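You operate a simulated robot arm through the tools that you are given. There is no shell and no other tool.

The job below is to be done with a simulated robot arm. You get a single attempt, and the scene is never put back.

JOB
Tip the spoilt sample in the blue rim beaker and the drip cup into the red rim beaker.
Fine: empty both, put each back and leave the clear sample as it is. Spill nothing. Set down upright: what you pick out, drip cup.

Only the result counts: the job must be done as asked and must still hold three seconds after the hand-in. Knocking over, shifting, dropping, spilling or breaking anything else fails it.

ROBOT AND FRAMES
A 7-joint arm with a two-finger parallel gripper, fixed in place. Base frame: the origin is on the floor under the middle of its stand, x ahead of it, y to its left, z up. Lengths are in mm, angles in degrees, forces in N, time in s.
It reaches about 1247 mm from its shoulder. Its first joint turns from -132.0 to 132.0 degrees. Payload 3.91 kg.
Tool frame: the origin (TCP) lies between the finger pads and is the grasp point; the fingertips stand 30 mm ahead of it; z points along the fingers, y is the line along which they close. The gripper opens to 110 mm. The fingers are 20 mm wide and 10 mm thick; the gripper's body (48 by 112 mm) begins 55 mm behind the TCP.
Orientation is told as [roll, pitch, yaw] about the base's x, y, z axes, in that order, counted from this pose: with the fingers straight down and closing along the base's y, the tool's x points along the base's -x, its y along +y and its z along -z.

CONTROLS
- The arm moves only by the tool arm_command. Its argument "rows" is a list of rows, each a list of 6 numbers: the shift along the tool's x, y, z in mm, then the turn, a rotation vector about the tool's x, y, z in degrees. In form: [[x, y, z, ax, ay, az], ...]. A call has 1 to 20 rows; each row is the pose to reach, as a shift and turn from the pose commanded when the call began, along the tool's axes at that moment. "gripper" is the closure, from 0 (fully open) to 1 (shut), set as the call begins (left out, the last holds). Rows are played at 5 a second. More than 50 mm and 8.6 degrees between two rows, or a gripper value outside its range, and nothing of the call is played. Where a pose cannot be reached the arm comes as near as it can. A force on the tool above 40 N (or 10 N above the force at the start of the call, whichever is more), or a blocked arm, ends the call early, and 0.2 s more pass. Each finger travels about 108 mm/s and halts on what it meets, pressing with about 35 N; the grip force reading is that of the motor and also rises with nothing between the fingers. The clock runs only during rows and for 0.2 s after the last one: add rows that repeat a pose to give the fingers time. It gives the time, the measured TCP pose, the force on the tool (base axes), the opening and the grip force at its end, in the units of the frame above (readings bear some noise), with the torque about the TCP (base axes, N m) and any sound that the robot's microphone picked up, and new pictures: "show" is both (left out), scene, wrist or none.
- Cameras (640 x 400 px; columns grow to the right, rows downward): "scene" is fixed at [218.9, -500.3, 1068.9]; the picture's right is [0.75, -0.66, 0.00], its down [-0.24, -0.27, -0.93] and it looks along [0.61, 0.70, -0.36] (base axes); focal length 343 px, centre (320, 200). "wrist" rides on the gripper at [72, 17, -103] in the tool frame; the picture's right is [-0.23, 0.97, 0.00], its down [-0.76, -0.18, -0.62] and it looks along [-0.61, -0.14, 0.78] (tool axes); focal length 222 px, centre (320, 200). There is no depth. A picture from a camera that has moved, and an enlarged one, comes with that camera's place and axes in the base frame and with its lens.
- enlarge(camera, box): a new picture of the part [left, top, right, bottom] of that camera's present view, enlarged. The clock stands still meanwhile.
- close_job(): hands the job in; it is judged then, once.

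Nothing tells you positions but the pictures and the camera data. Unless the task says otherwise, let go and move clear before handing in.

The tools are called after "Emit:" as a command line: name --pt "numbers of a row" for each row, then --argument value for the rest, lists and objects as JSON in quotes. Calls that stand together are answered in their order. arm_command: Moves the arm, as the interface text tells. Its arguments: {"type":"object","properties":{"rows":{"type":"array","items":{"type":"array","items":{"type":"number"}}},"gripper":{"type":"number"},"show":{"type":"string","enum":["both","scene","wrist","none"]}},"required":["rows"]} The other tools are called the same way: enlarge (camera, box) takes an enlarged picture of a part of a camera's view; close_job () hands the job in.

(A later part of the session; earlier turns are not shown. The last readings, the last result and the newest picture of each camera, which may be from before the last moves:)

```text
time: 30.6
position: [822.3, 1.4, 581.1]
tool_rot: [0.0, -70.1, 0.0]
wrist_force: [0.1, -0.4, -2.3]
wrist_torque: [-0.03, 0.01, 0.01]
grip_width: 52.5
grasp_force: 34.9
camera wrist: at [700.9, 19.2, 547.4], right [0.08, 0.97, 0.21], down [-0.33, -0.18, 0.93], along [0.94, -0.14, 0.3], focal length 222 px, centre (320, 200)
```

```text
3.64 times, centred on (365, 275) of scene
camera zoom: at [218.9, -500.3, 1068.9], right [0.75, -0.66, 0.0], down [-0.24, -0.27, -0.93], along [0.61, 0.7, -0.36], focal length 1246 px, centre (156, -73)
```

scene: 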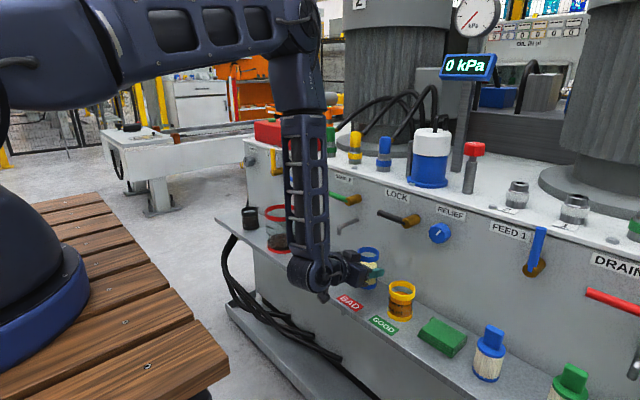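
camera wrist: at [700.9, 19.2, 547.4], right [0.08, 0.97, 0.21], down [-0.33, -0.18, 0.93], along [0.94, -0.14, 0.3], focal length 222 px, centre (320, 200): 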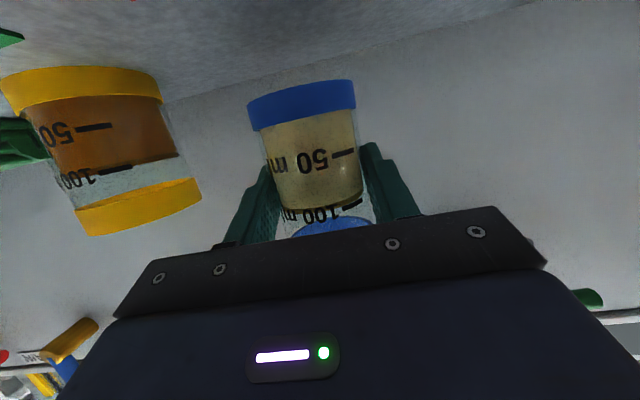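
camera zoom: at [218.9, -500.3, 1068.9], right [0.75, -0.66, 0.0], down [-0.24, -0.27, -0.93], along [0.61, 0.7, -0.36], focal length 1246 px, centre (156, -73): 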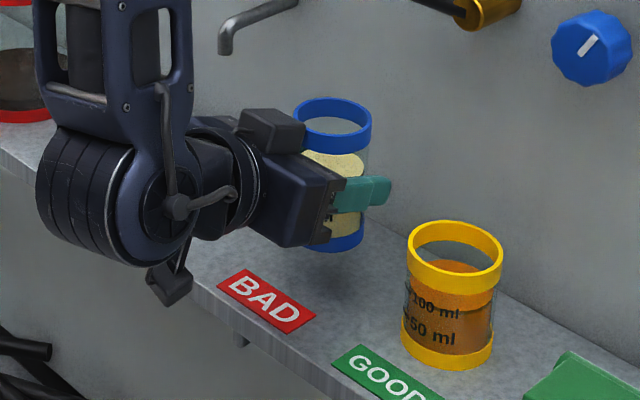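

The beaker lifted cleanly, weighing about 2.3 N, upright and with no slip. I'll retract from the machine while rising, with gentle ramps so nothing sloshes.

Emit:
arm_command --pt "0.1 0 -3.2 0 0 0" --pt "-0.3 0 -10.8 0 0 0" --pt "-1.9 0 -24.1 0 0 0" --pt "-4.3 0 -40.9 0 0 0" --pt "-8.2 0 -59.4 0 0 0" --pt "-14 0 -78.5 0 0 0" --pt "-21.7 0 -98.3 0 0 0" --pt "-29.7 0 -117.2 0 0 0" --pt "-38.4 0 -134.2 0 0 0" --pt "-48.2 0 -148.4 0 0 0" --pt "-57.4 0 -158.2 0 0 0" --pt "-65.7 0 -164.4 0 0 0" --pt "-71.4 0 -166.5 0 0 0" --pt "-73.3 0 -167.1 0 0 0" --pt "-73.3 0 -167.1 0 0 0" --show "scene"

Emit:
arm_command --pt "0 4 0 0 0 0" --pt "0 14 0 0 0 0" --pt "0 30 0 0 0 0" --pt "0 52 0 0 0 0" --pt "0 78 0 0 0 0" --pt "0 106 0 0 0 0" --pt "0 134 0 0 0 0" --pt "0 162 0 0 0 0" --pt "0 190 0 0 0 0" --pt "0 218 0 0 0 0" --pt "0 246 0 0 0 0" --pt "0 274 0 0 0 0" --pt "0 302 0 0 0 0" --pt "0 330 0 0 0 0" --pt "0 356 0 0 0 0" --pt "0 378 0 0 0 0" --pt "0 394 0 0 0 0" --pt "0 404 0 0 0 0" --pt "0 408 0 0 0 0" --pt "0 408 0 0 0 0" --show "both"

```text
time: 33.8
position: [691.6, -0.2, 707.3]
tool_rot: [0.0, -70.0, 0.0]
wrist_force: [0.7, -0.3, -0.4]
wrist_torque: [-0.02, 0.02, 0.02]
grip_width: 52.8
grasp_force: 35.1
```

scene: 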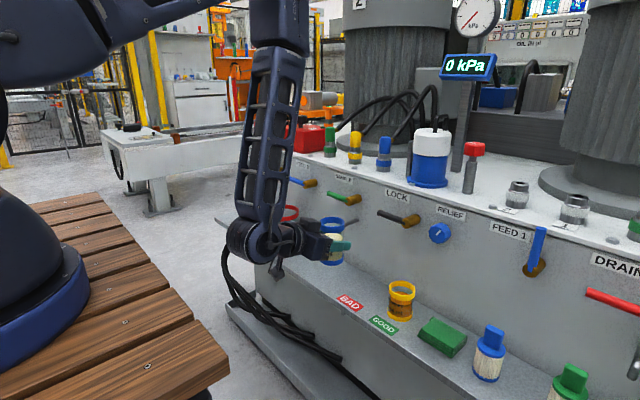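

```text
time: 38.0
position: [691.3, 408.9, 706.3]
tool_rot: [0.0, -70.0, 0.0]
wrist_force: [-0.7, 0.8, -1.6]
wrist_torque: [-0.01, 0.02, -0.01]
grip_width: 52.7
grasp_force: 35.0
camera wrist: at [568.6, 427.2, 673.6], right [0.08, 0.97, 0.21], down [-0.33, -0.18, 0.93], along [0.94, -0.14, 0.3], focal length 222 px, centre (320, 200)
```

scene: 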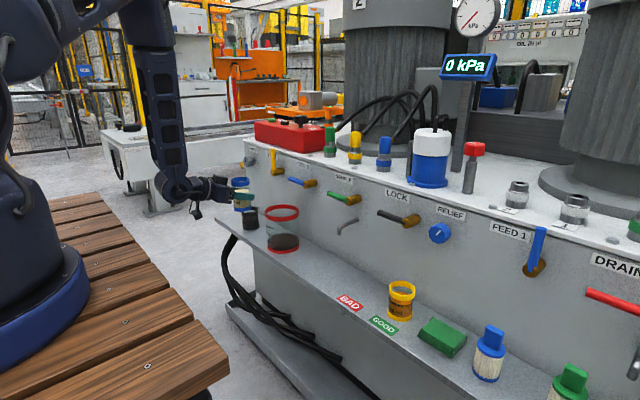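
wrist: 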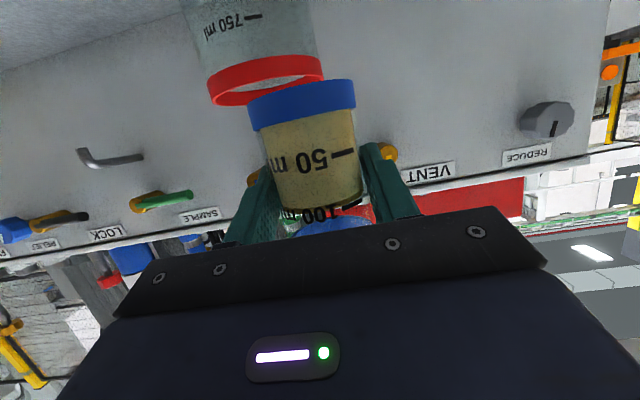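

The beaker is level and at carry height, with its bottom well above the red rim. I'll ease forward to the pre-pour point.

Emit:
arm_command --pt "-1 0 2.9 0.14 0 0.05" --pt "-3.9 0 11.5 0.56 0 0.21" --pt "-8.7 0 25.9 1.27 0 0.46" --pt "-14.5 0 43.2 2.1 0 0.77" --pt "-20.7 0 61.4 3 0 1.09" --pt "-26.2 0 77.8 3.8 0 1.39" --pt "-30 0 89.3 4.37 0 1.59" --pt "-32.3 0 96 4.7 0 1.71" --pt "-32.3 0 96 4.7 0 1.71" --show "both"

Emit:
enlarge --camera "scene" --box '[190, 140, 350, 260]'

```text
time: 40.0
position: [792.0, 408.3, 703.0]
tool_rot: [0.0, -70.0, -5.0]
wrist_force: [0.2, -0.3, -0.7]
wrist_torque: [-0.02, 0.05, -0.02]
grip_width: 52.7
grasp_force: 34.8
camera wrist: at [672.1, 436.9, 670.1], right [0.16, 0.96, 0.21], down [-0.34, -0.15, 0.93], along [0.93, -0.22, 0.3], focal length 222 px, centre (320, 200)
```

scene: 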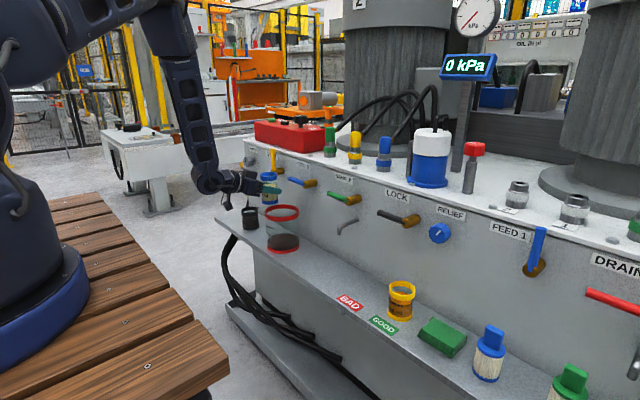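
wrist: 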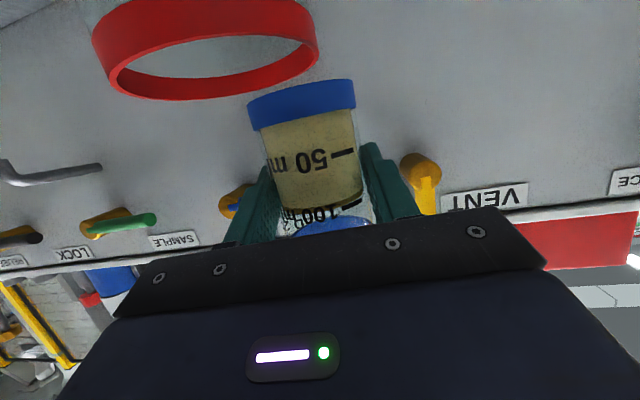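

```text
3.33 times, centred on (270, 200) of scene
camera zoom: at [218.9, -500.3, 1068.9], right [0.75, -0.66, 0.0], down [-0.24, -0.27, -0.93], along [0.61, 0.7, -0.36], focal length 1142 px, centre (487, 200)
```

zoom: 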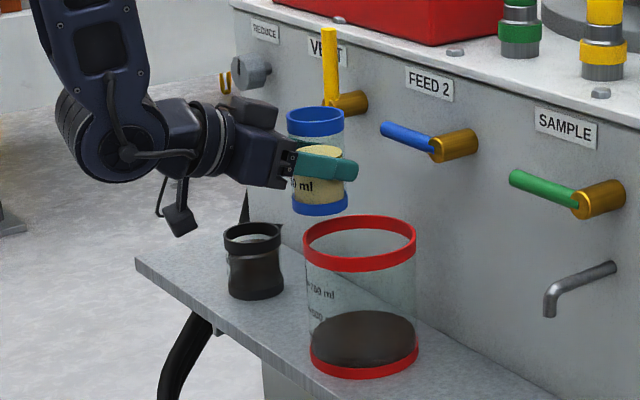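

The beaker is poised with its bottom clear of the red rim and its lip side over the opening. I'll tilt smoothly to 48°, just before the liquid should reach the lip.

Emit:
arm_command --pt "-1.33 2.73 -2.16 -1.18 2 3.26" --pt "-2.91 5.32 -4.32 -2.37 4 6.51" --pt "-4.3 7.75 -6.2 -3.55 6 9.77" --pt "-4.8 10.07 -7.93 -4.74 8 13.02" --pt "-3.3 12.2 -8.6 -5.92 10 16.28" --pt "-0.92 14.19 -9.05 -7.11 12 19.53" --pt "2.4 15.95 -8.9 -8.29 14 22.79" --pt "6 17.56 -8.6 -9.48 16 26.04" --pt "9.8 18.95 -8.05 -10.66 18 29.3" --pt "13.26 20.13 -7.54 -11.85 20 32.55" --pt "14.1 21.1 -7.85 -13.03 22 35.81" --pt "14.39 21.87 -8.2 -14.22 24 39.06" --pt "14.39 21.87 -8.2 -14.22 24 39.06" --show "both"

Emit:
enlarge --camera "scene" --box '[190, 140, 350, 260]'

Emit:
enlarge --camera "wrist" --box '[150, 40, 450, 240]'

```text
time: 42.8
position: [780.6, 431.7, 693.1]
tool_rot: [48.1, -30.2, -44.9]
wrist_force: [-0.2, -0.3, -1.7]
wrist_torque: [-0.01, 0.01, 0.01]
grip_width: 52.7
grasp_force: 35.1
camera wrist: at [661.5, 459.6, 726.4], right [0.34, 0.58, 0.74], down [-0.05, -0.78, 0.63], along [0.94, -0.25, -0.24], focal length 222 px, centre (320, 200)
```

scene: 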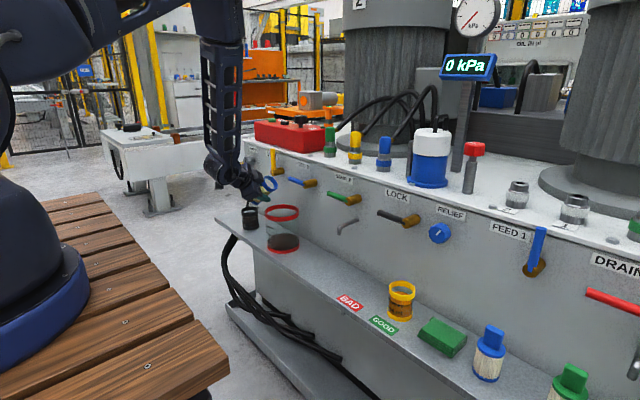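
wrist: 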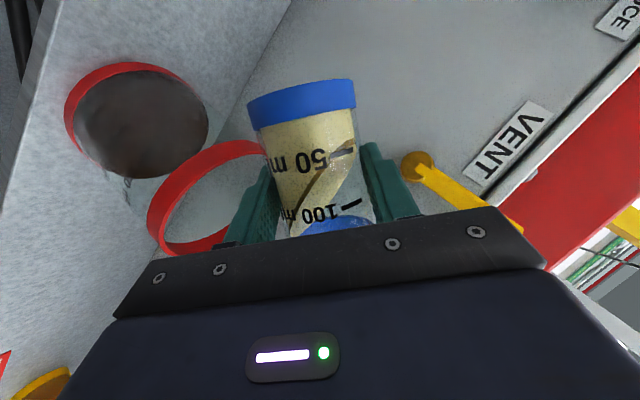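

```text
3.33 times, centred on (270, 200) of scene
camera zoom: at [218.9, -500.3, 1068.9], right [0.75, -0.66, 0.0], down [-0.24, -0.27, -0.93], along [0.61, 0.7, -0.36], focal length 1142 px, centre (487, 200)
```

zoom: 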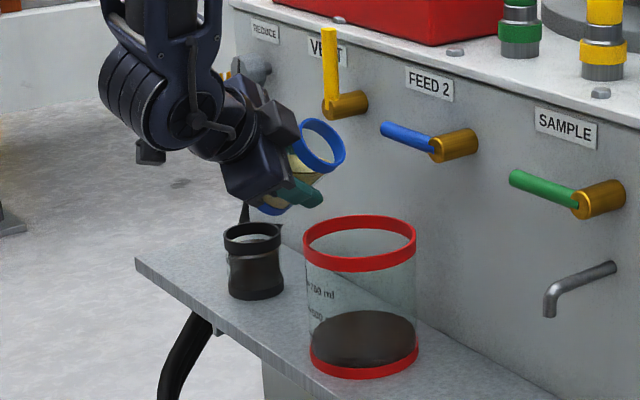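

```text
2.00 times, centred on (300, 140) of wrist
camera zoom: at [661.5, 459.6, 726.4], right [0.34, 0.58, 0.74], down [-0.05, -0.78, 0.63], along [0.94, -0.25, -0.24], focal length 444 px, centre (360, 320)
```

zoom: 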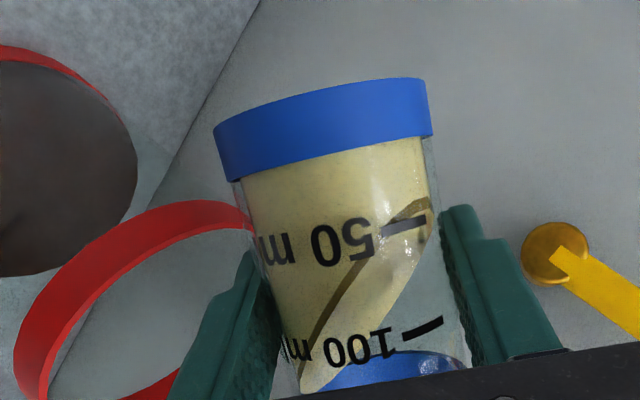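

At 48° nothing has left the beaker and the lip is over the red opening. I'll tilt slowly from 48° to 78° with the lip held in place.

Emit:
arm_command --pt "0.11 0.15 -0.05 -0.44 0.75 1.22" --pt "0.23 0.31 -0.1 -0.89 1.5 2.44" --pt "0.34 0.46 -0.16 -1.33 2.25 3.66" --pt "0.46 0.62 -0.21 -1.78 3 4.88" --pt "0.57 0.77 -0.26 -2.22 3.75 6.1" --pt "0.58 0.85 -0.31 -2.67 4.5 7.32" --pt "0.53 0.9 -0.36 -3.11 5.25 8.54" --pt "0.48 0.95 -0.4 -3.55 6 9.77" --pt "0.42 0.99 -0.45 -4 6.75 10.99" --pt "0.37 1.04 -0.5 -4.44 7.5 12.21" --pt "0.27 1.05 -0.54 -4.89 8.25 13.43" --pt "0.07 0.97 -0.57 -5.33 9 14.65" --pt "-0.13 0.9 -0.6 -5.78 9.75 15.87" --pt "-0.33 0.82 -0.62 -6.22 10.5 17.09" --pt "-0.53 0.75 -0.65 -6.66 11.25 18.31" --pt "-0.73 0.67 -0.68 -7.11 12 19.53" --pt "-1.05 0.48 -0.68 -7.55 12.75 20.75" --pt "-1.36 0.28 -0.67 -8 13.5 21.97" --pt "-1.68 0.09 -0.67 -8.44 14.25 23.19" --pt "-2 -0.11 -0.66 -8.89 15 24.41" --show "both"

Emit:
enlarge --camera "scene" --box '[190, 140, 350, 260]'

Emit:
enlarge --camera "wrist" --box '[150, 40, 450, 240]'

```text
time: 47.0
position: [781.3, 430.4, 696.2]
tool_rot: [58.0, -1.5, -47.8]
wrist_force: [0.6, -0.3, -0.6]
wrist_torque: [-0.01, -0.01, 0.01]
grip_width: 52.6
grasp_force: 34.9
camera wrist: at [673.7, 434.0, 761.6], right [0.52, 0.2, 0.83], down [0.05, -0.98, 0.2], along [0.85, -0.06, -0.52], focal length 222 px, centre (320, 200)
```

scene: 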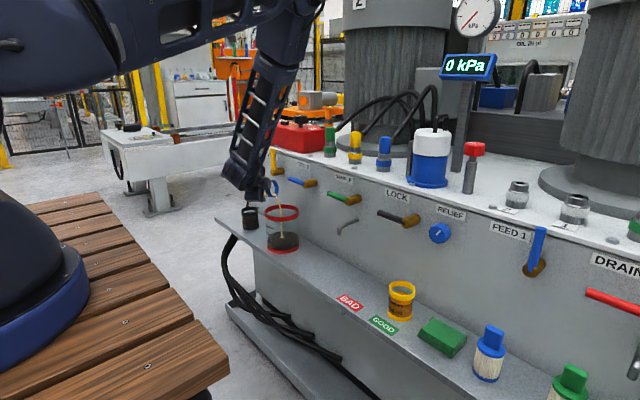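
wrist: 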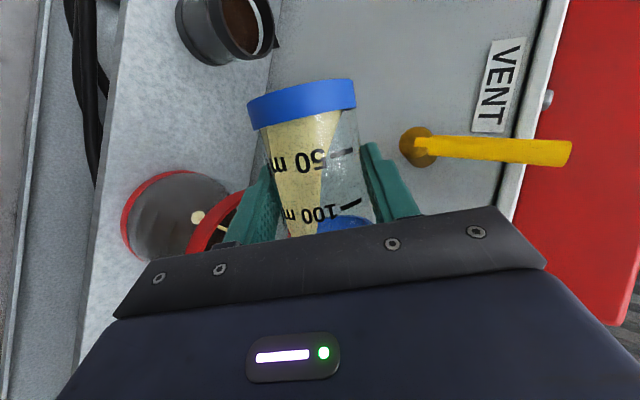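

```text
3.33 times, centred on (270, 200) of scene
camera zoom: at [218.9, -500.3, 1068.9], right [0.75, -0.66, 0.0], down [-0.24, -0.27, -0.93], along [0.61, 0.7, -0.36], focal length 1142 px, centre (487, 200)
```

zoom: 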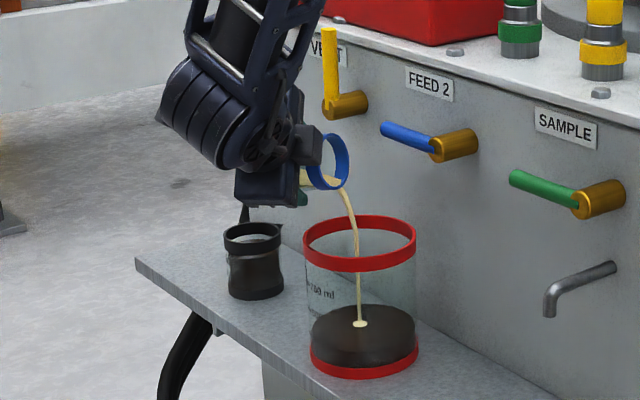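

```text
2.00 times, centred on (300, 140) of wrist
camera zoom: at [673.7, 434.0, 761.6], right [0.52, 0.2, 0.83], down [0.05, -0.98, 0.2], along [0.85, -0.06, -0.52], focal length 444 px, centre (360, 320)
```

zoom: 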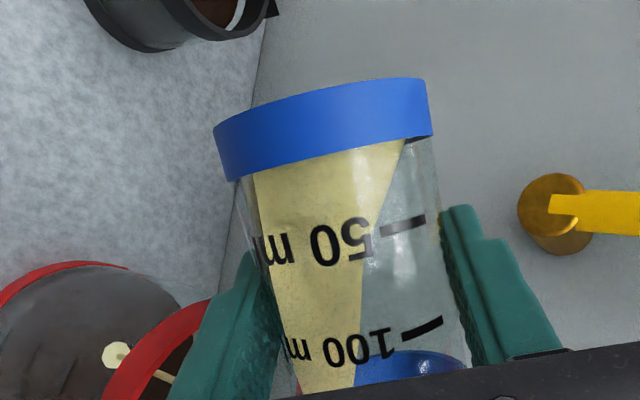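

The stream falls cleanly into the middle of the red beaker. I'll pause briefly, then keep tilting slowly to 112°.

Emit:
arm_command --pt "0 0 0 0 0 0" --pt "0 0 0 0 0 0" --pt "0 0 0 0 0 0" --pt "-0.58 -0.11 -0.14 -0.59 1 1.63" --pt "-1.33 0.13 -0.56 -1.18 2 3.26" --pt "-2.08 0.36 -0.98 -1.78 3 4.88" --pt "-2.82 0.6 -1.39 -2.37 4 6.51" --pt "-3.57 0.83 -1.81 -2.96 5 8.14" --pt "-4.54 1.35 -2.48 -3.55 6 9.77" --pt "-5.52 1.87 -3.16 -4.15 7 11.39" --pt "-6.49 2.38 -3.83 -4.74 8 13.02" --pt "-7.46 2.9 -4.5 -5.33 9 14.65" --pt "-8.65 3.67 -5.41 -5.92 10 16.28" --pt "-9.83 4.45 -6.31 -6.52 11 17.9" --pt "-11 5.2 -7.2 -7.11 12 19.53" --pt "-12.2 5.99 -8.12 -7.7 13 21.16" --pt "-13.56 6.78 -9.1 -8.29 14 22.79" --pt "-14.93 7.58 -10.1 -8.89 15 24.41" --pt "-16.3 8.37 -11.1 -9.48 16 26.04" --pt "-17.65 9.16 -12.05 -10.07 17 27.67" --show "both"

Emit:
enlarge --camera "scene" --box '[190, 140, 350, 260]'

Emit:
enlarge --camera "wrist" --box '[150, 40, 450, 240]'

```text
time: 51.2
position: [790.6, 414.8, 710.2]
tool_rot: [69.1, 30.7, -44.8]
wrist_force: [-0.5, -0.8, 0.2]
wrist_torque: [0.01, 0.0, 0.03]
grip_width: 52.6
grasp_force: 34.6
camera wrist: at [701.3, 375.9, 791.7], right [0.71, -0.22, 0.67], down [0.03, -0.94, -0.34], along [0.7, 0.26, -0.66], focal length 222 px, centre (320, 200)
```

scene: 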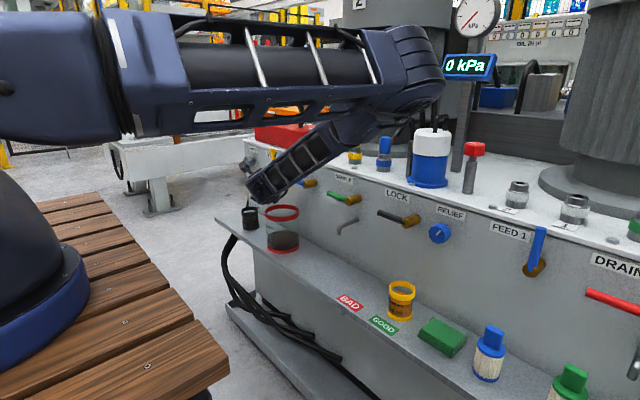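
wrist: 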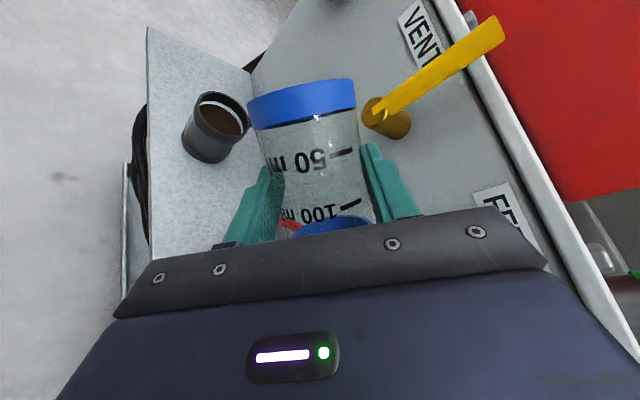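

```text
3.33 times, centred on (270, 200) of scene
camera zoom: at [218.9, -500.3, 1068.9], right [0.75, -0.66, 0.0], down [-0.24, -0.27, -0.93], along [0.61, 0.7, -0.36], focal length 1142 px, centre (487, 200)
```

zoom: 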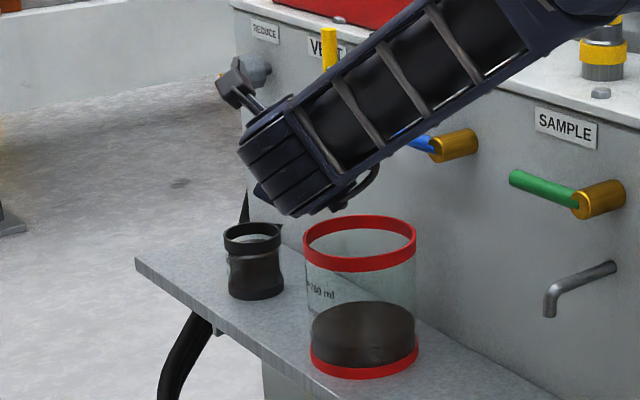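

```text
2.00 times, centred on (300, 140) of wrist
camera zoom: at [701.3, 375.9, 791.7], right [0.71, -0.22, 0.67], down [0.03, -0.94, -0.34], along [0.7, 0.26, -0.66], focal length 444 px, centre (360, 320)
```

zoom: 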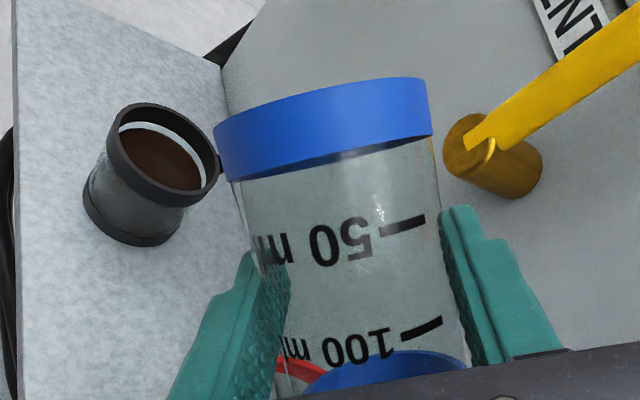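

The blue beaker looks empty and the red level has risen, with no spill visible. I'll hold 2 s to drain and then tilt back upright along the same path.

Emit:
arm_command --pt "0 0 0 0 0 0" --pt "0 0 0 0 0 0" --pt "0 0 0 0 0 0" --pt "0 0 0 0 0 0" --pt "0 0 0 0 0 0" --pt "0 0 0 0 0 0" --pt "0 0 0 0 0 0" --pt "0 0 0 0 0 0" --pt "0 0 0 0 0 0" --pt "0 0 0 0 0 0" --pt "0 0 0 0 0 0" --pt "0 0 0 0 0 0" --show "wrist"

Emit:
enlarge --camera "wrist" --box '[220, 70, 400, 240]'

Emit:
arm_command --pt "1.97 -5.76 4.26 2.37 -4 -6.51" --pt "3.49 -11.08 8.08 4.74 -8 -13.02" --pt "5.02 -15.01 11.05 7.11 -12 -19.53" --pt "6.6 -17.43 13.11 9.48 -16 -26.04" --pt "7.72 -19.02 14.5 11.85 -20 -32.55" --pt "8.92 -18.87 14.84 14.22 -24 -39.06" --pt "8.75 -19.24 15 16.59 -28 -45.57" --pt "7.75 -19.23 14.63 18.96 -32 -52.08" --pt "6.57 -17.9 13.39 21.33 -36 -58.59" --pt "7.84 -11.17 9.72 23.7 -40 -65.1" --pt "8.08 -4.56 5.75 26.07 -44 -71.61" --pt "5.92 -0.4 2.4 28.44 -48 -78.12" --pt "-0.05 -1.04 0.62 30.8 -52 -84.64" --pt "-7.16 -2.42 -1.12 33.17 -56 -91.15" --pt "-7.16 -2.42 -1.12 33.17 -56 -91.15" --show "both"

Emit:
enlarge --camera "scene" --box '[190, 140, 350, 260]'

```text
time: 53.8
position: [789.4, 414.2, 710.0]
tool_rot: [69.1, 30.7, -44.8]
wrist_force: [0.5, -0.6, -0.4]
wrist_torque: [0.01, -0.01, -0.02]
grip_width: 52.5
grasp_force: 35.1
camera wrist: at [701.3, 375.8, 791.5], right [0.71, -0.22, 0.67], down [0.03, -0.94, -0.34], along [0.7, 0.26, -0.66], focal length 222 px, centre (320, 200)
```

wrist: 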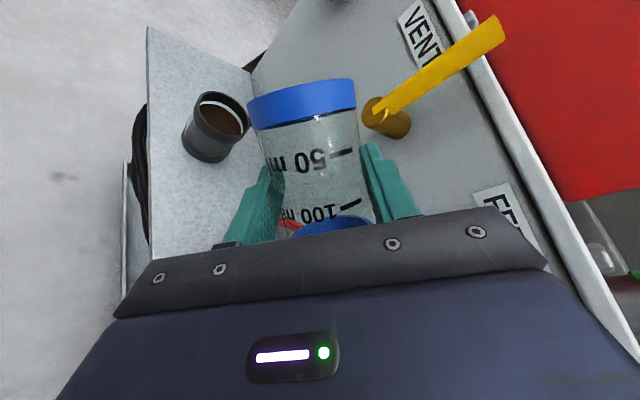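

```text
2.35 times, centred on (310, 155) of wrist
camera zoom: at [701.3, 375.8, 791.5], right [0.71, -0.22, 0.67], down [0.03, -0.94, -0.34], along [0.7, 0.26, -0.66], focal length 523 px, centre (344, 306)
```

zoom: 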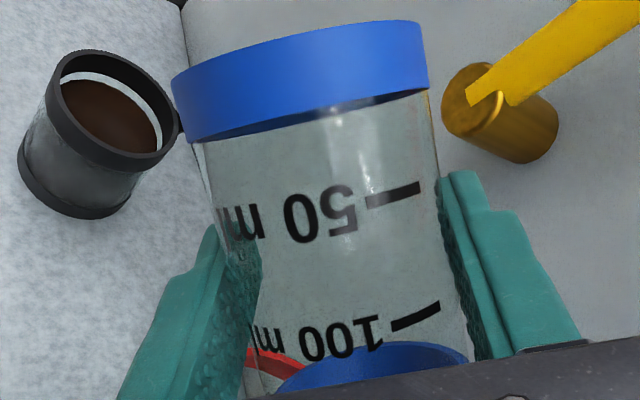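

```text
time: 57.0
position: [791.2, 408.5, 703.8]
tool_rot: [-0.2, -70.2, -4.8]
wrist_force: [0.5, -0.4, 0.1]
wrist_torque: [-0.02, 0.03, 0.03]
grip_width: 52.2
grasp_force: 35.3
camera wrist: at [672.4, 437.1, 671.0], right [0.16, 0.96, 0.21], down [-0.34, -0.15, 0.93], along [0.93, -0.22, 0.3], focal length 222 px, centre (320, 200)
```

scene: 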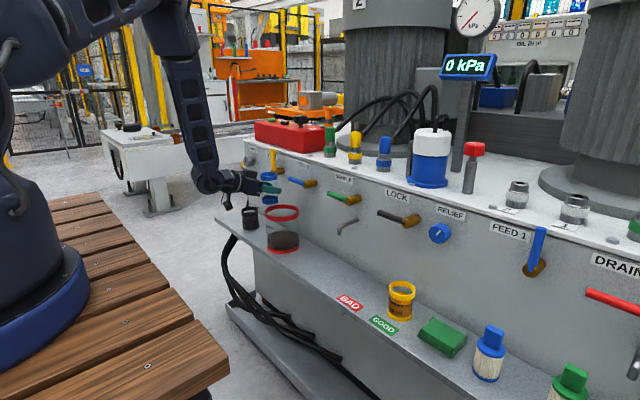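
wrist: 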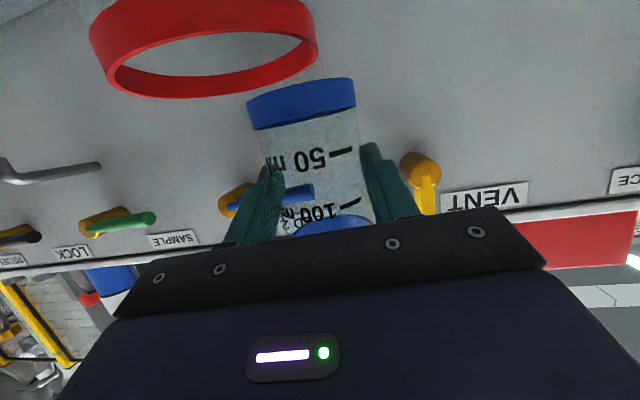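

```text
3.33 times, centred on (270, 200) of scene
camera zoom: at [218.9, -500.3, 1068.9], right [0.75, -0.66, 0.0], down [-0.24, -0.27, -0.93], along [0.61, 0.7, -0.36], focal length 1142 px, centre (487, 200)
```

zoom: 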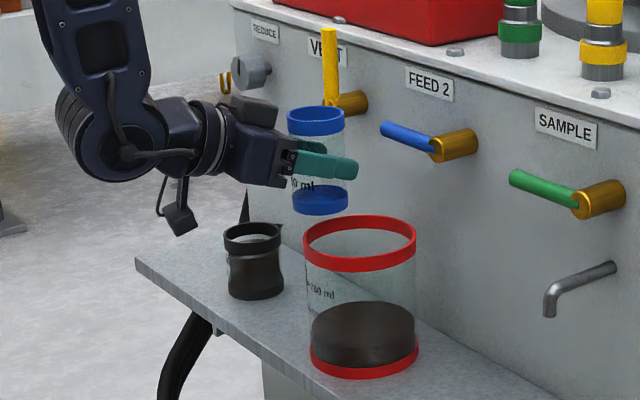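

The blue beaker is upright and empty. I'm taking it back along the reverse route to its original spot: back out, across in y, then in and down.

Emit:
arm_command --pt "3.2 -0.9 -9.6 -0.47 0 -0.17" --pt "9.7 -2.6 -28.7 -1.41 0 -0.51" --pt "19.3 -5.3 -57.4 -2.82 0 -1.03" --pt "27.3 -7.5 -81.3 -4 0 -1.45" --pt "32.17 -8.83 -95.64 -4.7 0 -1.71" --pt "32.17 -8.83 -95.64 -4.7 0 -1.71" --show "none"

Emit:
arm_command --pt "0 -14 0 0 0 0" --pt "0 -44 0 0 0 0" --pt "0 -84 0 0 0 0" --pt "0 -126 0 0 0 0" --pt "0 -168 0 0 0 0" --pt "0 -210 0 0 0 0" --pt "0 -252 0 0 0 0" --pt "0 -294 0 0 0 0" --pt "0 -336 0 0 0 0" --pt "0 -372 0 0 0 0" --pt "0 -396 0 0 0 0" --pt "0 -408 0 0 0 0" --pt "0 -408 0 0 0 0" --show "scene"

```text
time: 58.4
position: [688.9, 409.8, 707.0]
tool_rot: [0.0, -69.9, 0.0]
wrist_force: [0.0, 0.3, 0.0]
wrist_torque: [-0.03, 0.02, -0.01]
grip_width: 52.4
grasp_force: 35.2
```

```text
time: 61.2
position: [689.1, 1.6, 707.8]
tool_rot: [0.0, -70.0, -0.1]
wrist_force: [0.7, -0.4, -0.1]
wrist_torque: [0.0, -0.01, 0.02]
grip_width: 52.3
grasp_force: 34.9
```

scene: 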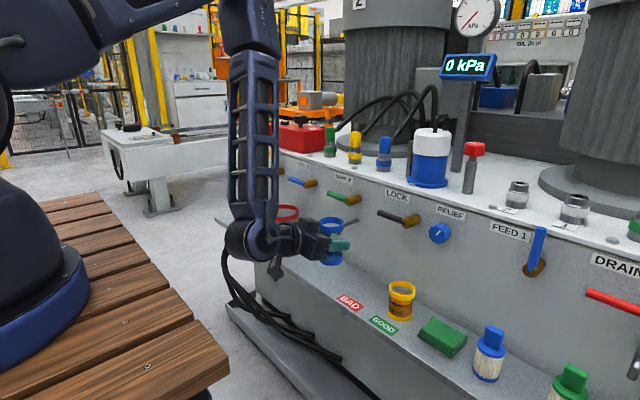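

Back at the standoff, about 2 mm short in x compared with the outbound pass. I'll correct that while moving in over the original spot, then view before lowering.

Emit:
arm_command --pt "7.5 0 2.7 0 0 0" --pt "15.9 -0.1 9 0 0 0" --pt "25.1 -0.2 18.7 0 0 0" --pt "34.8 -0.3 33 0 0 0" --pt "43.5 -0.4 50.2 0 0 0" --pt "51.5 -0.5 69.3 0 0 0" --pt "59 -0.6 89.3 0 0 0" --pt "64.7 -0.7 108.8 0 0 0" --pt "68.5 -0.8 127.5 0 0 0" --pt "70.8 -0.9 144.6 0 0 0" --pt "72.3 -1 158.2 0 0 0" --pt "72.7 -1 165.8 0 0 0" --pt "72.6 -1 169 0 0 0" --pt "72.6 -1 169 0 0 0" --show "both"

Emit:
enlarge --camera "scene" --box '[290, 220, 440, 330]'

```text
time: 64.2
position: [824.3, -0.8, 581.8]
tool_rot: [0.0, -70.0, 0.0]
wrist_force: [0.3, -0.5, -0.3]
wrist_torque: [0.02, -0.02, -0.01]
grip_width: 52.5
grasp_force: 34.9
camera wrist: at [703.5, 17.8, 547.8], right [0.08, 0.97, 0.21], down [-0.33, -0.18, 0.93], along [0.94, -0.14, 0.3], focal length 222 px, centre (320, 200)
```

scene: 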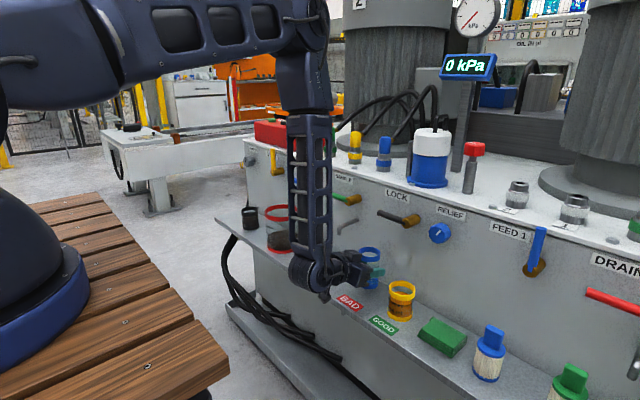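
wrist: 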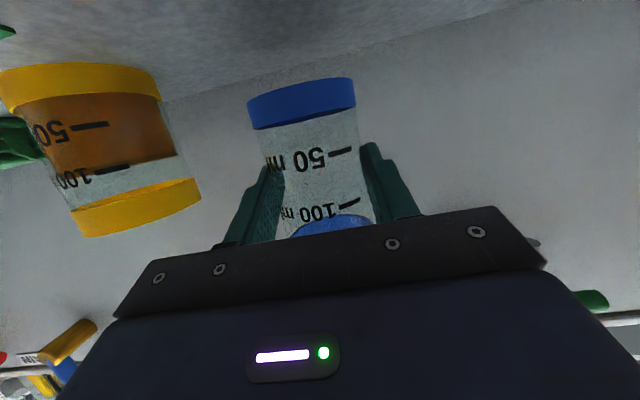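

```text
3.64 times, centred on (365, 275) of scene
camera zoom: at [218.9, -500.3, 1068.9], right [0.75, -0.66, 0.0], down [-0.24, -0.27, -0.93], along [0.61, 0.7, -0.36], focal length 1246 px, centre (156, -73)
```

zoom: 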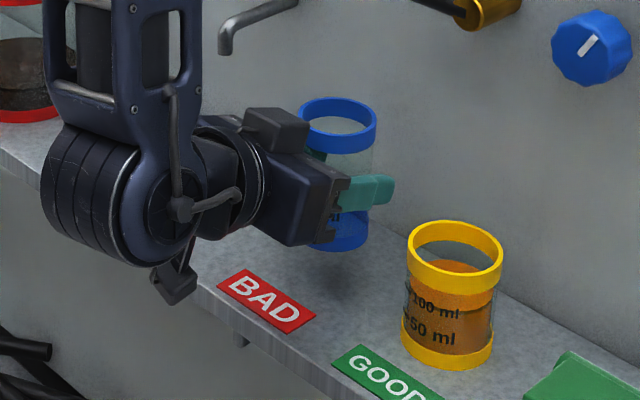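

Compared with the picture taken just after lifting, the beaker is about 3 mm too far along (+x, −y), which matches the readings, so I'll undo that correction. Then I'll lower slowly to the shelf.

Emit:
arm_command --pt "0.68 2 -1.88 0 0 0" --pt "8.2 2 0.86 0 0 0" --pt "15.7 2 3.59 0 0 0" --pt "21.35 2 5.64 0 0 0" --pt "25.1 2 7 0 0 0" --pt "27 2 7.7 0 0 0" --pt "27.9 2 8.04 0 0 0" --pt "28.9 2 8.38 0 0 0" --pt "28.9 2 8.38 0 0 0" --show "both"

Emit:
enlarge --camera "scene" --box '[290, 230, 440, 340]'

Emit:
enlarge --camera "wrist" --box '[200, 60, 440, 230]'

```text
time: 66.2
position: [823.1, -0.3, 550.7]
tool_rot: [0.1, -70.0, 0.0]
wrist_force: [-0.2, 0.8, 1.7]
wrist_torque: [0.03, 0.03, -0.01]
grip_width: 52.7
grasp_force: 34.9
camera wrist: at [701.8, 19.4, 517.6], right [0.08, 0.97, 0.21], down [-0.33, -0.18, 0.93], along [0.94, -0.14, 0.3], focal length 222 px, centre (320, 200)
```

scene: 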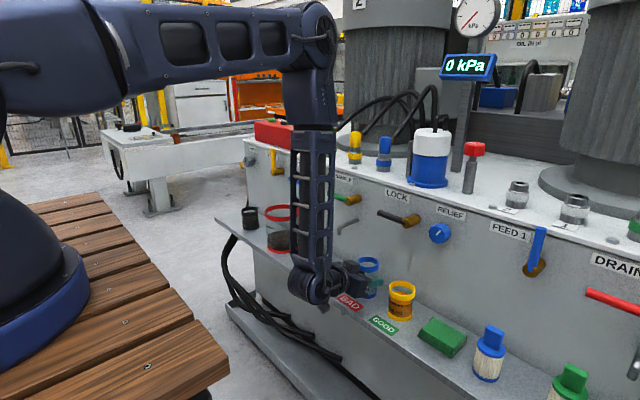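
wrist: 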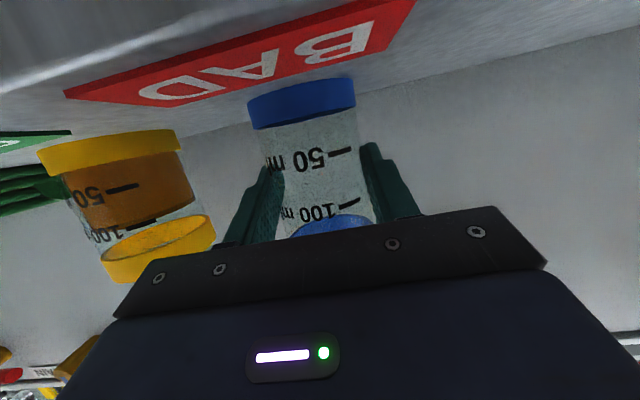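

```text
3.64 times, centred on (365, 285) of scene
camera zoom: at [218.9, -500.3, 1068.9], right [0.75, -0.66, 0.0], down [-0.24, -0.27, -0.93], along [0.61, 0.7, -0.36], focal length 1246 px, centre (156, -109)
```

zoom: 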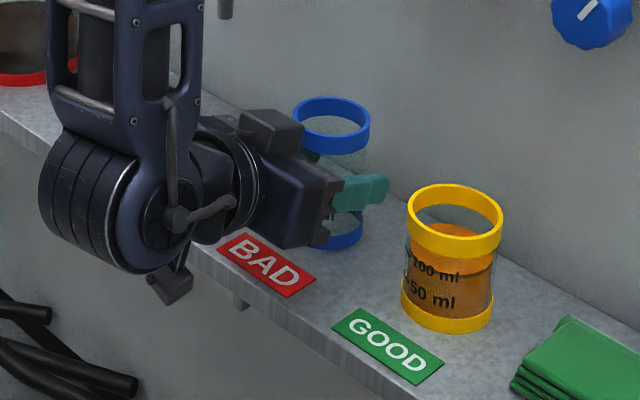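

```text
2.35 times, centred on (320, 145) of wrist
camera zoom: at [701.8, 19.4, 517.6], right [0.08, 0.97, 0.21], down [-0.33, -0.18, 0.93], along [0.94, -0.14, 0.3], focal length 523 px, centre (320, 329)
```

zoom: 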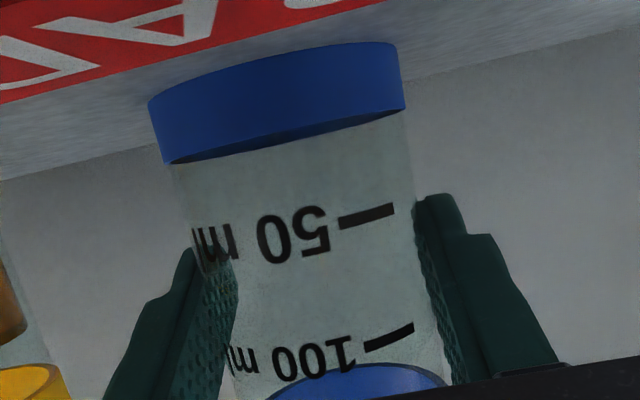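

The position matches the original picture to about a pixel, perhaps a millimetre high. I'll lower 1 mm more to check for contact.

Emit:
arm_command --pt "0.47 0 0.17 0 0 0" --pt "0.94 0 0.34 0 0 0" --pt "0.94 0 0.34 0 0 0" --pt "0.94 0 0.34 0 0 0" --show "none"

```text
time: 67.2
position: [822.8, 1.5, 550.7]
tool_rot: [0.0, -70.0, -0.1]
wrist_force: [0.5, -0.9, 19.9]
wrist_torque: [0.01, -0.03, -0.01]
grip_width: 52.9
grasp_force: 34.8
```

The upward force jumped to 20 N, so the beaker is on the shelf. I'll ease up slightly to unload, then open the fingers part way.

Emit:
arm_command --pt "-0.75 0 -0.27 0 0 0" --pt "-0.75 0 -0.27 0 0 0" --show "none"

Emit:
arm_command --pt "0 0 0 0 0 0" --pt "0 0 0 0 0 0" --pt "0 0 0 0 0 0" --gripper 0.24 --show "both"

Emit:
enlarge --camera "scene" --box '[290, 230, 440, 340]'

Emit:
enlarge --camera "wrist" --box '[200, 60, 440, 230]'

```text
time: 67.8
position: [822.9, 1.3, 550.7]
tool_rot: [0.0, -70.0, -0.1]
wrist_force: [5.4, 0.0, 14.9]
wrist_torque: [-0.04, -0.26, -0.03]
grip_width: 53.0
grasp_force: 34.4
```

```text
time: 68.6
position: [823.1, 2.5, 550.4]
tool_rot: [0.0, -70.0, 0.0]
wrist_force: [0.2, -0.8, -0.1]
wrist_torque: [0.0, 0.0, 0.01]
grip_width: 83.5
grasp_force: 0.0
camera wrist: at [701.5, 19.7, 517.0], right [0.08, 0.97, 0.21], down [-0.33, -0.18, 0.93], along [0.94, -0.14, 0.3], focal length 222 px, centre (320, 200)
```

scene: 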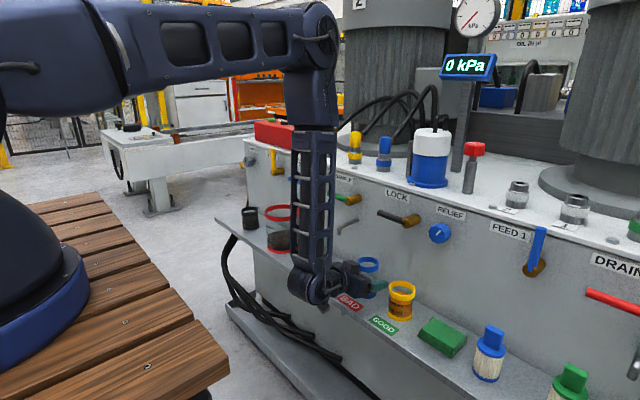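
wrist: 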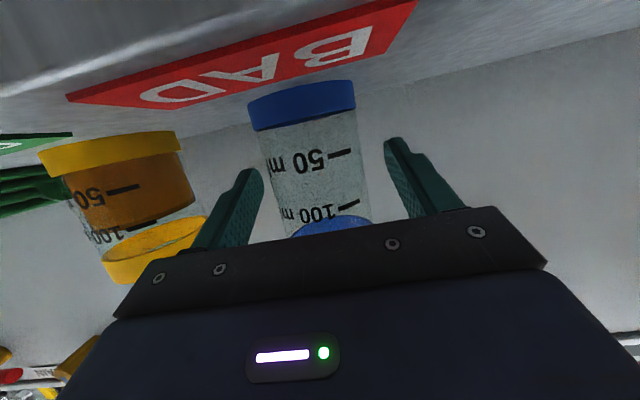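

```text
3.64 times, centred on (365, 285) of scene
camera zoom: at [218.9, -500.3, 1068.9], right [0.75, -0.66, 0.0], down [-0.24, -0.27, -0.93], along [0.61, 0.7, -0.36], focal length 1246 px, centre (156, -109)
```

zoom: 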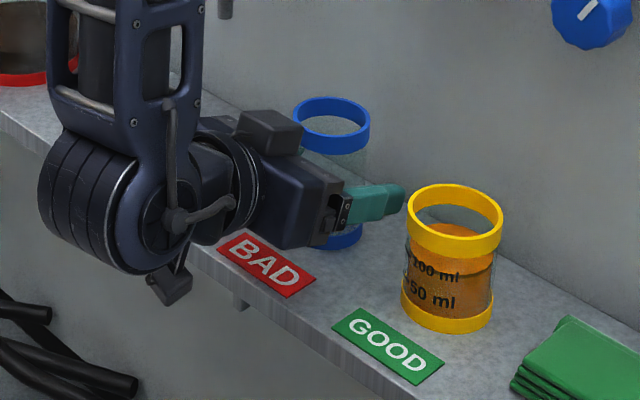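

```text
2.35 times, centred on (320, 145) of wrist
camera zoom: at [701.5, 19.7, 517.0], right [0.08, 0.97, 0.21], down [-0.33, -0.18, 0.93], along [0.94, -0.14, 0.3], focal length 523 px, centre (320, 329)
```

zoom: 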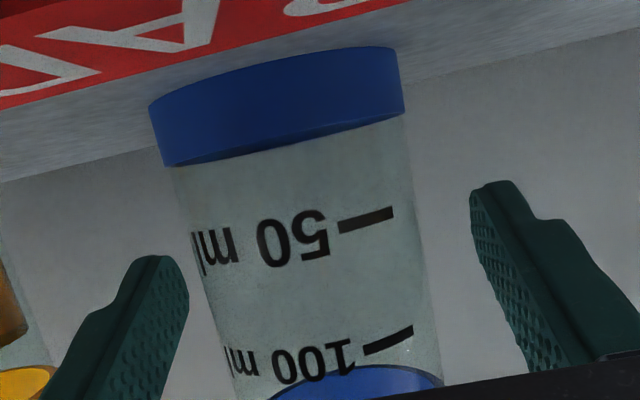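

The blue beaker stands upright where it was, empty, and the yellow one is untouched. I'll back straight out.

Emit:
arm_command --pt "5.2 0 -19 0 0 0" --pt "10.4 0 -37.9 0 0 0" --pt "15.5 0 -56.9 0 0 0" --pt "20.7 0 -75.8 0 0 0" --pt "25.9 0 -94.8 0 0 0" --pt "31.1 0 -113.7 0 0 0" --pt "31.1 0 -113.7 0 0 0" --gripper 0.24 --show "both"

Emit:
enlarge --camera "scene" --box '[240, 220, 440, 345]'

```text
time: 70.2
position: [705.3, 0.3, 561.0]
tool_rot: [0.0, -70.0, 0.1]
wrist_force: [0.1, -0.3, -0.9]
wrist_torque: [0.03, 0.02, 0.03]
grip_width: 83.7
grasp_force: 0.1
camera wrist: at [583.4, 18.8, 528.1], right [0.08, 0.97, 0.21], down [-0.33, -0.18, 0.93], along [0.94, -0.14, 0.3], focal length 222 px, centre (320, 200)
```

scene: 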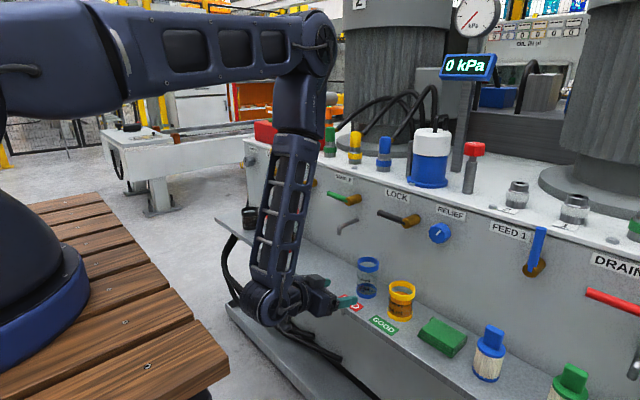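
wrist: 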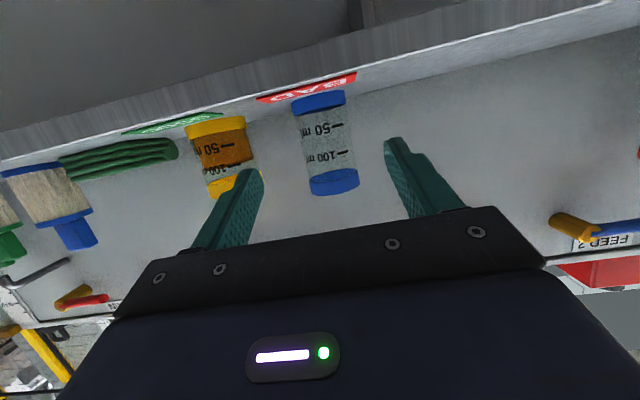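

```text
3.20 times, centred on (340, 282) of scene
camera zoom: at [218.9, -500.3, 1068.9], right [0.75, -0.66, 0.0], down [-0.24, -0.27, -0.93], along [0.61, 0.7, -0.36], focal length 1096 px, centre (256, -64)
```

zoom: 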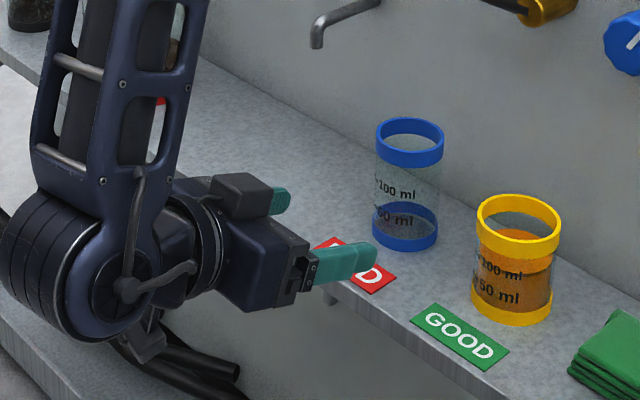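

The blue beaker is confirmed in its original place, upright and empty. Next comes an empty dry run of the drip-cup pour, starting with a move to its pre-pour area on the +y side of the red beaker.

Emit:
arm_command --pt "-13.1 38.2 -6.2 0 0 0" --pt "-26.2 76.4 -12.5 0 0 0" --pt "-39.4 114.5 -18.7 0 0 0" --pt "-52.5 152.7 -24.9 0 0 0" --pt "-65.6 190.9 -31.1 0 0 0" --pt "-78.7 229.1 -37.4 0 0 0" --pt "-91.8 267.3 -43.6 0 0 0" --pt "-104.9 305.5 -49.8 0 0 0" --pt "-118.1 343.6 -56 0 0 0" --pt "-131.2 381.8 -62.3 0 0 0" --pt "-144.3 420 -68.5 0 0 0" --pt "-144.3 420 -68.5 0 0 0" --gripper 0.4 --show "none"

Emit:
arm_command --pt "3.1 0.9 3.2 6.58 0 2.39" --pt "6.2 1.8 6.5 13.16 0 4.79" --pt "9.2 2.7 9.7 19.74 0 7.18" --pt "12.3 3.6 13 26.32 0 9.58" --pt "15.4 4.5 16.2 32.9 0 11.97" --pt "15.4 4.5 16.2 32.9 0 11.97" --show "both"

```text
time: 72.8
position: [692.2, 419.2, 718.4]
tool_rot: [0.0, -70.0, 0.1]
wrist_force: [0.0, -1.0, -0.4]
wrist_torque: [-0.01, 0.03, -0.02]
grip_width: 65.9
grasp_force: 0.1
```

```text
time: 74.2
position: [700.5, 426.2, 698.7]
tool_rot: [0.0, -70.0, -35.1]
wrist_force: [-0.3, 0.1, -0.1]
wrist_torque: [-0.06, 0.0, 0.02]
grip_width: 65.8
grasp_force: 0.1
camera wrist: at [610.4, 510.9, 665.6], right [0.62, 0.75, 0.21], down [-0.37, 0.04, 0.93], along [0.69, -0.66, 0.3], focal length 222 px, centre (320, 200)
```

scene: 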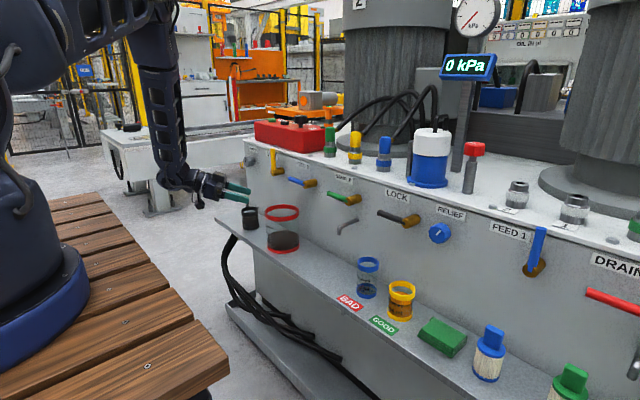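
wrist: 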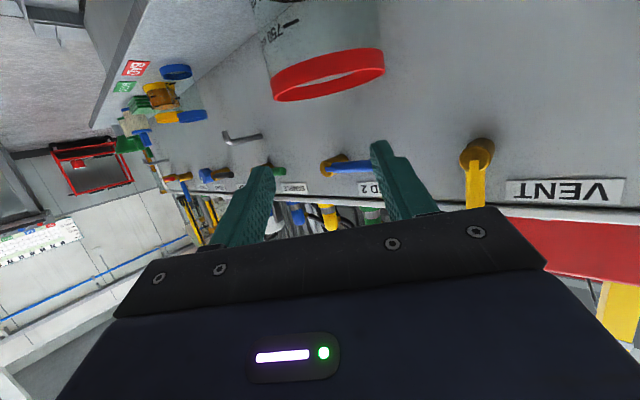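

The yaw of −35° is reachable. Next I'll move to the pre-pour point and dry-run the tilt toward the red beaker.

Emit:
arm_command --pt "-1.8 16.4 24.3 0 1.7 0" --pt "-3.5 32.9 48.7 0 3.3 0" --pt "-5.3 49.3 73 0 5 0" --pt "-5.3 49.3 73 0 5 0" --show "none"

Emit:
arm_command --pt "-2.63 1.88 -4.81 -1.69 6.93 3.63" --pt "-5.11 3.29 -8.66 -3.38 13.86 7.25" --pt "-6.43 4.2 -11.03 -5.07 20.78 10.88" --pt "-6.49 4.61 -11.83 -6.76 27.71 14.5" --pt "-7.86 4.5 -12.25 -8.45 34.64 18.13" --pt "-10.42 3.87 -12.25 -10.14 41.57 21.75" --pt "-13.13 2.74 -11.36 -11.83 48.5 25.38" --pt "-15.85 1.13 -9.54 -13.52 55.42 29" --pt "-19.34 -0.94 -7.23 -15.21 62.35 32.63" --pt "-22.54 -3.41 -4 -16.9 69.28 36.26" --pt "-25.35 -6.24 0.1 -18.59 76.21 39.88" --pt "-28.53 -9.38 4.62 -20.28 83.14 43.51" --pt "-31.96 -12.77 9.49 -21.98 90.06 47.13" --pt "-35.41 -15.43 12.98 -23.24 95.26 49.85" --pt "-35.41 -15.43 12.98 -23.24 95.26 49.85" --show "both"

Emit:
enlarge --camera "scene" --box '[170, 90, 370, 260]'

```text
time: 75.2
position: [783.7, 426.7, 679.0]
tool_rot: [0.0, -65.0, -35.1]
wrist_force: [-0.4, 0.4, 0.3]
wrist_torque: [0.0, -0.02, 0.02]
grip_width: 65.9
grasp_force: 0.0
```

```text
time: 78.4
position: [799.0, 398.2, 706.6]
tool_rot: [38.5, 40.9, -48.6]
wrist_force: [0.3, 0.4, -0.1]
wrist_torque: [0.01, -0.02, 0.02]
grip_width: 66.0
grasp_force: 0.2
camera wrist: at [764.8, 362.3, 822.6], right [0.95, 0.08, 0.31], down [0.15, -0.97, -0.21], along [0.28, 0.25, -0.93], focal length 222 px, centre (320, 200)
```

scene: 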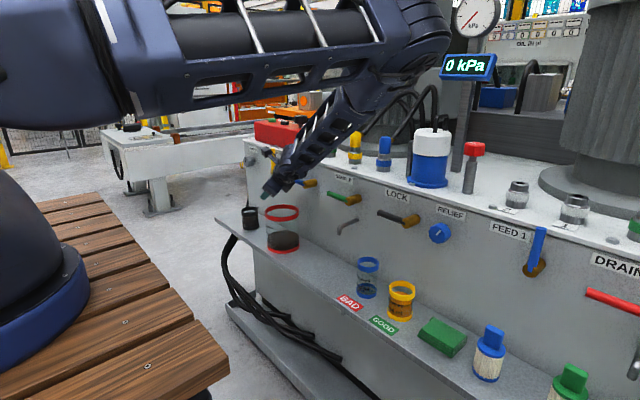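
wrist: 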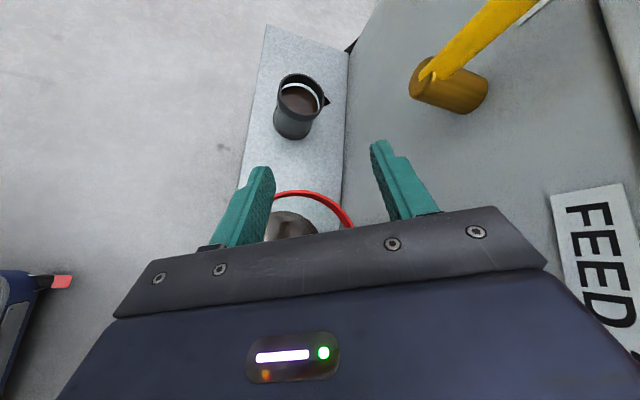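

```text
2.35 times, centred on (270, 175) of scene
camera zoom: at [218.9, -500.3, 1068.9], right [0.75, -0.66, 0.0], down [-0.24, -0.27, -0.93], along [0.61, 0.7, -0.36], focal length 806 px, centre (438, 259)
```

zoom: 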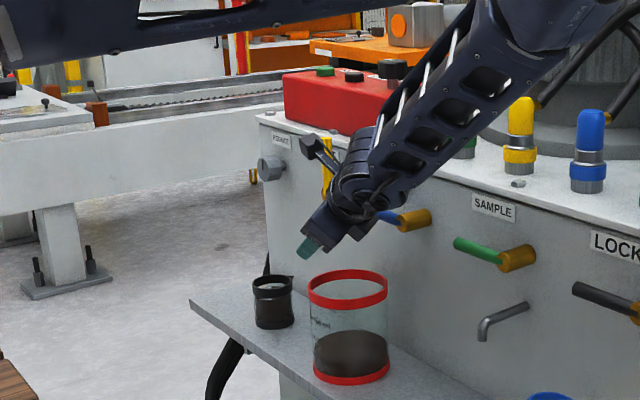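

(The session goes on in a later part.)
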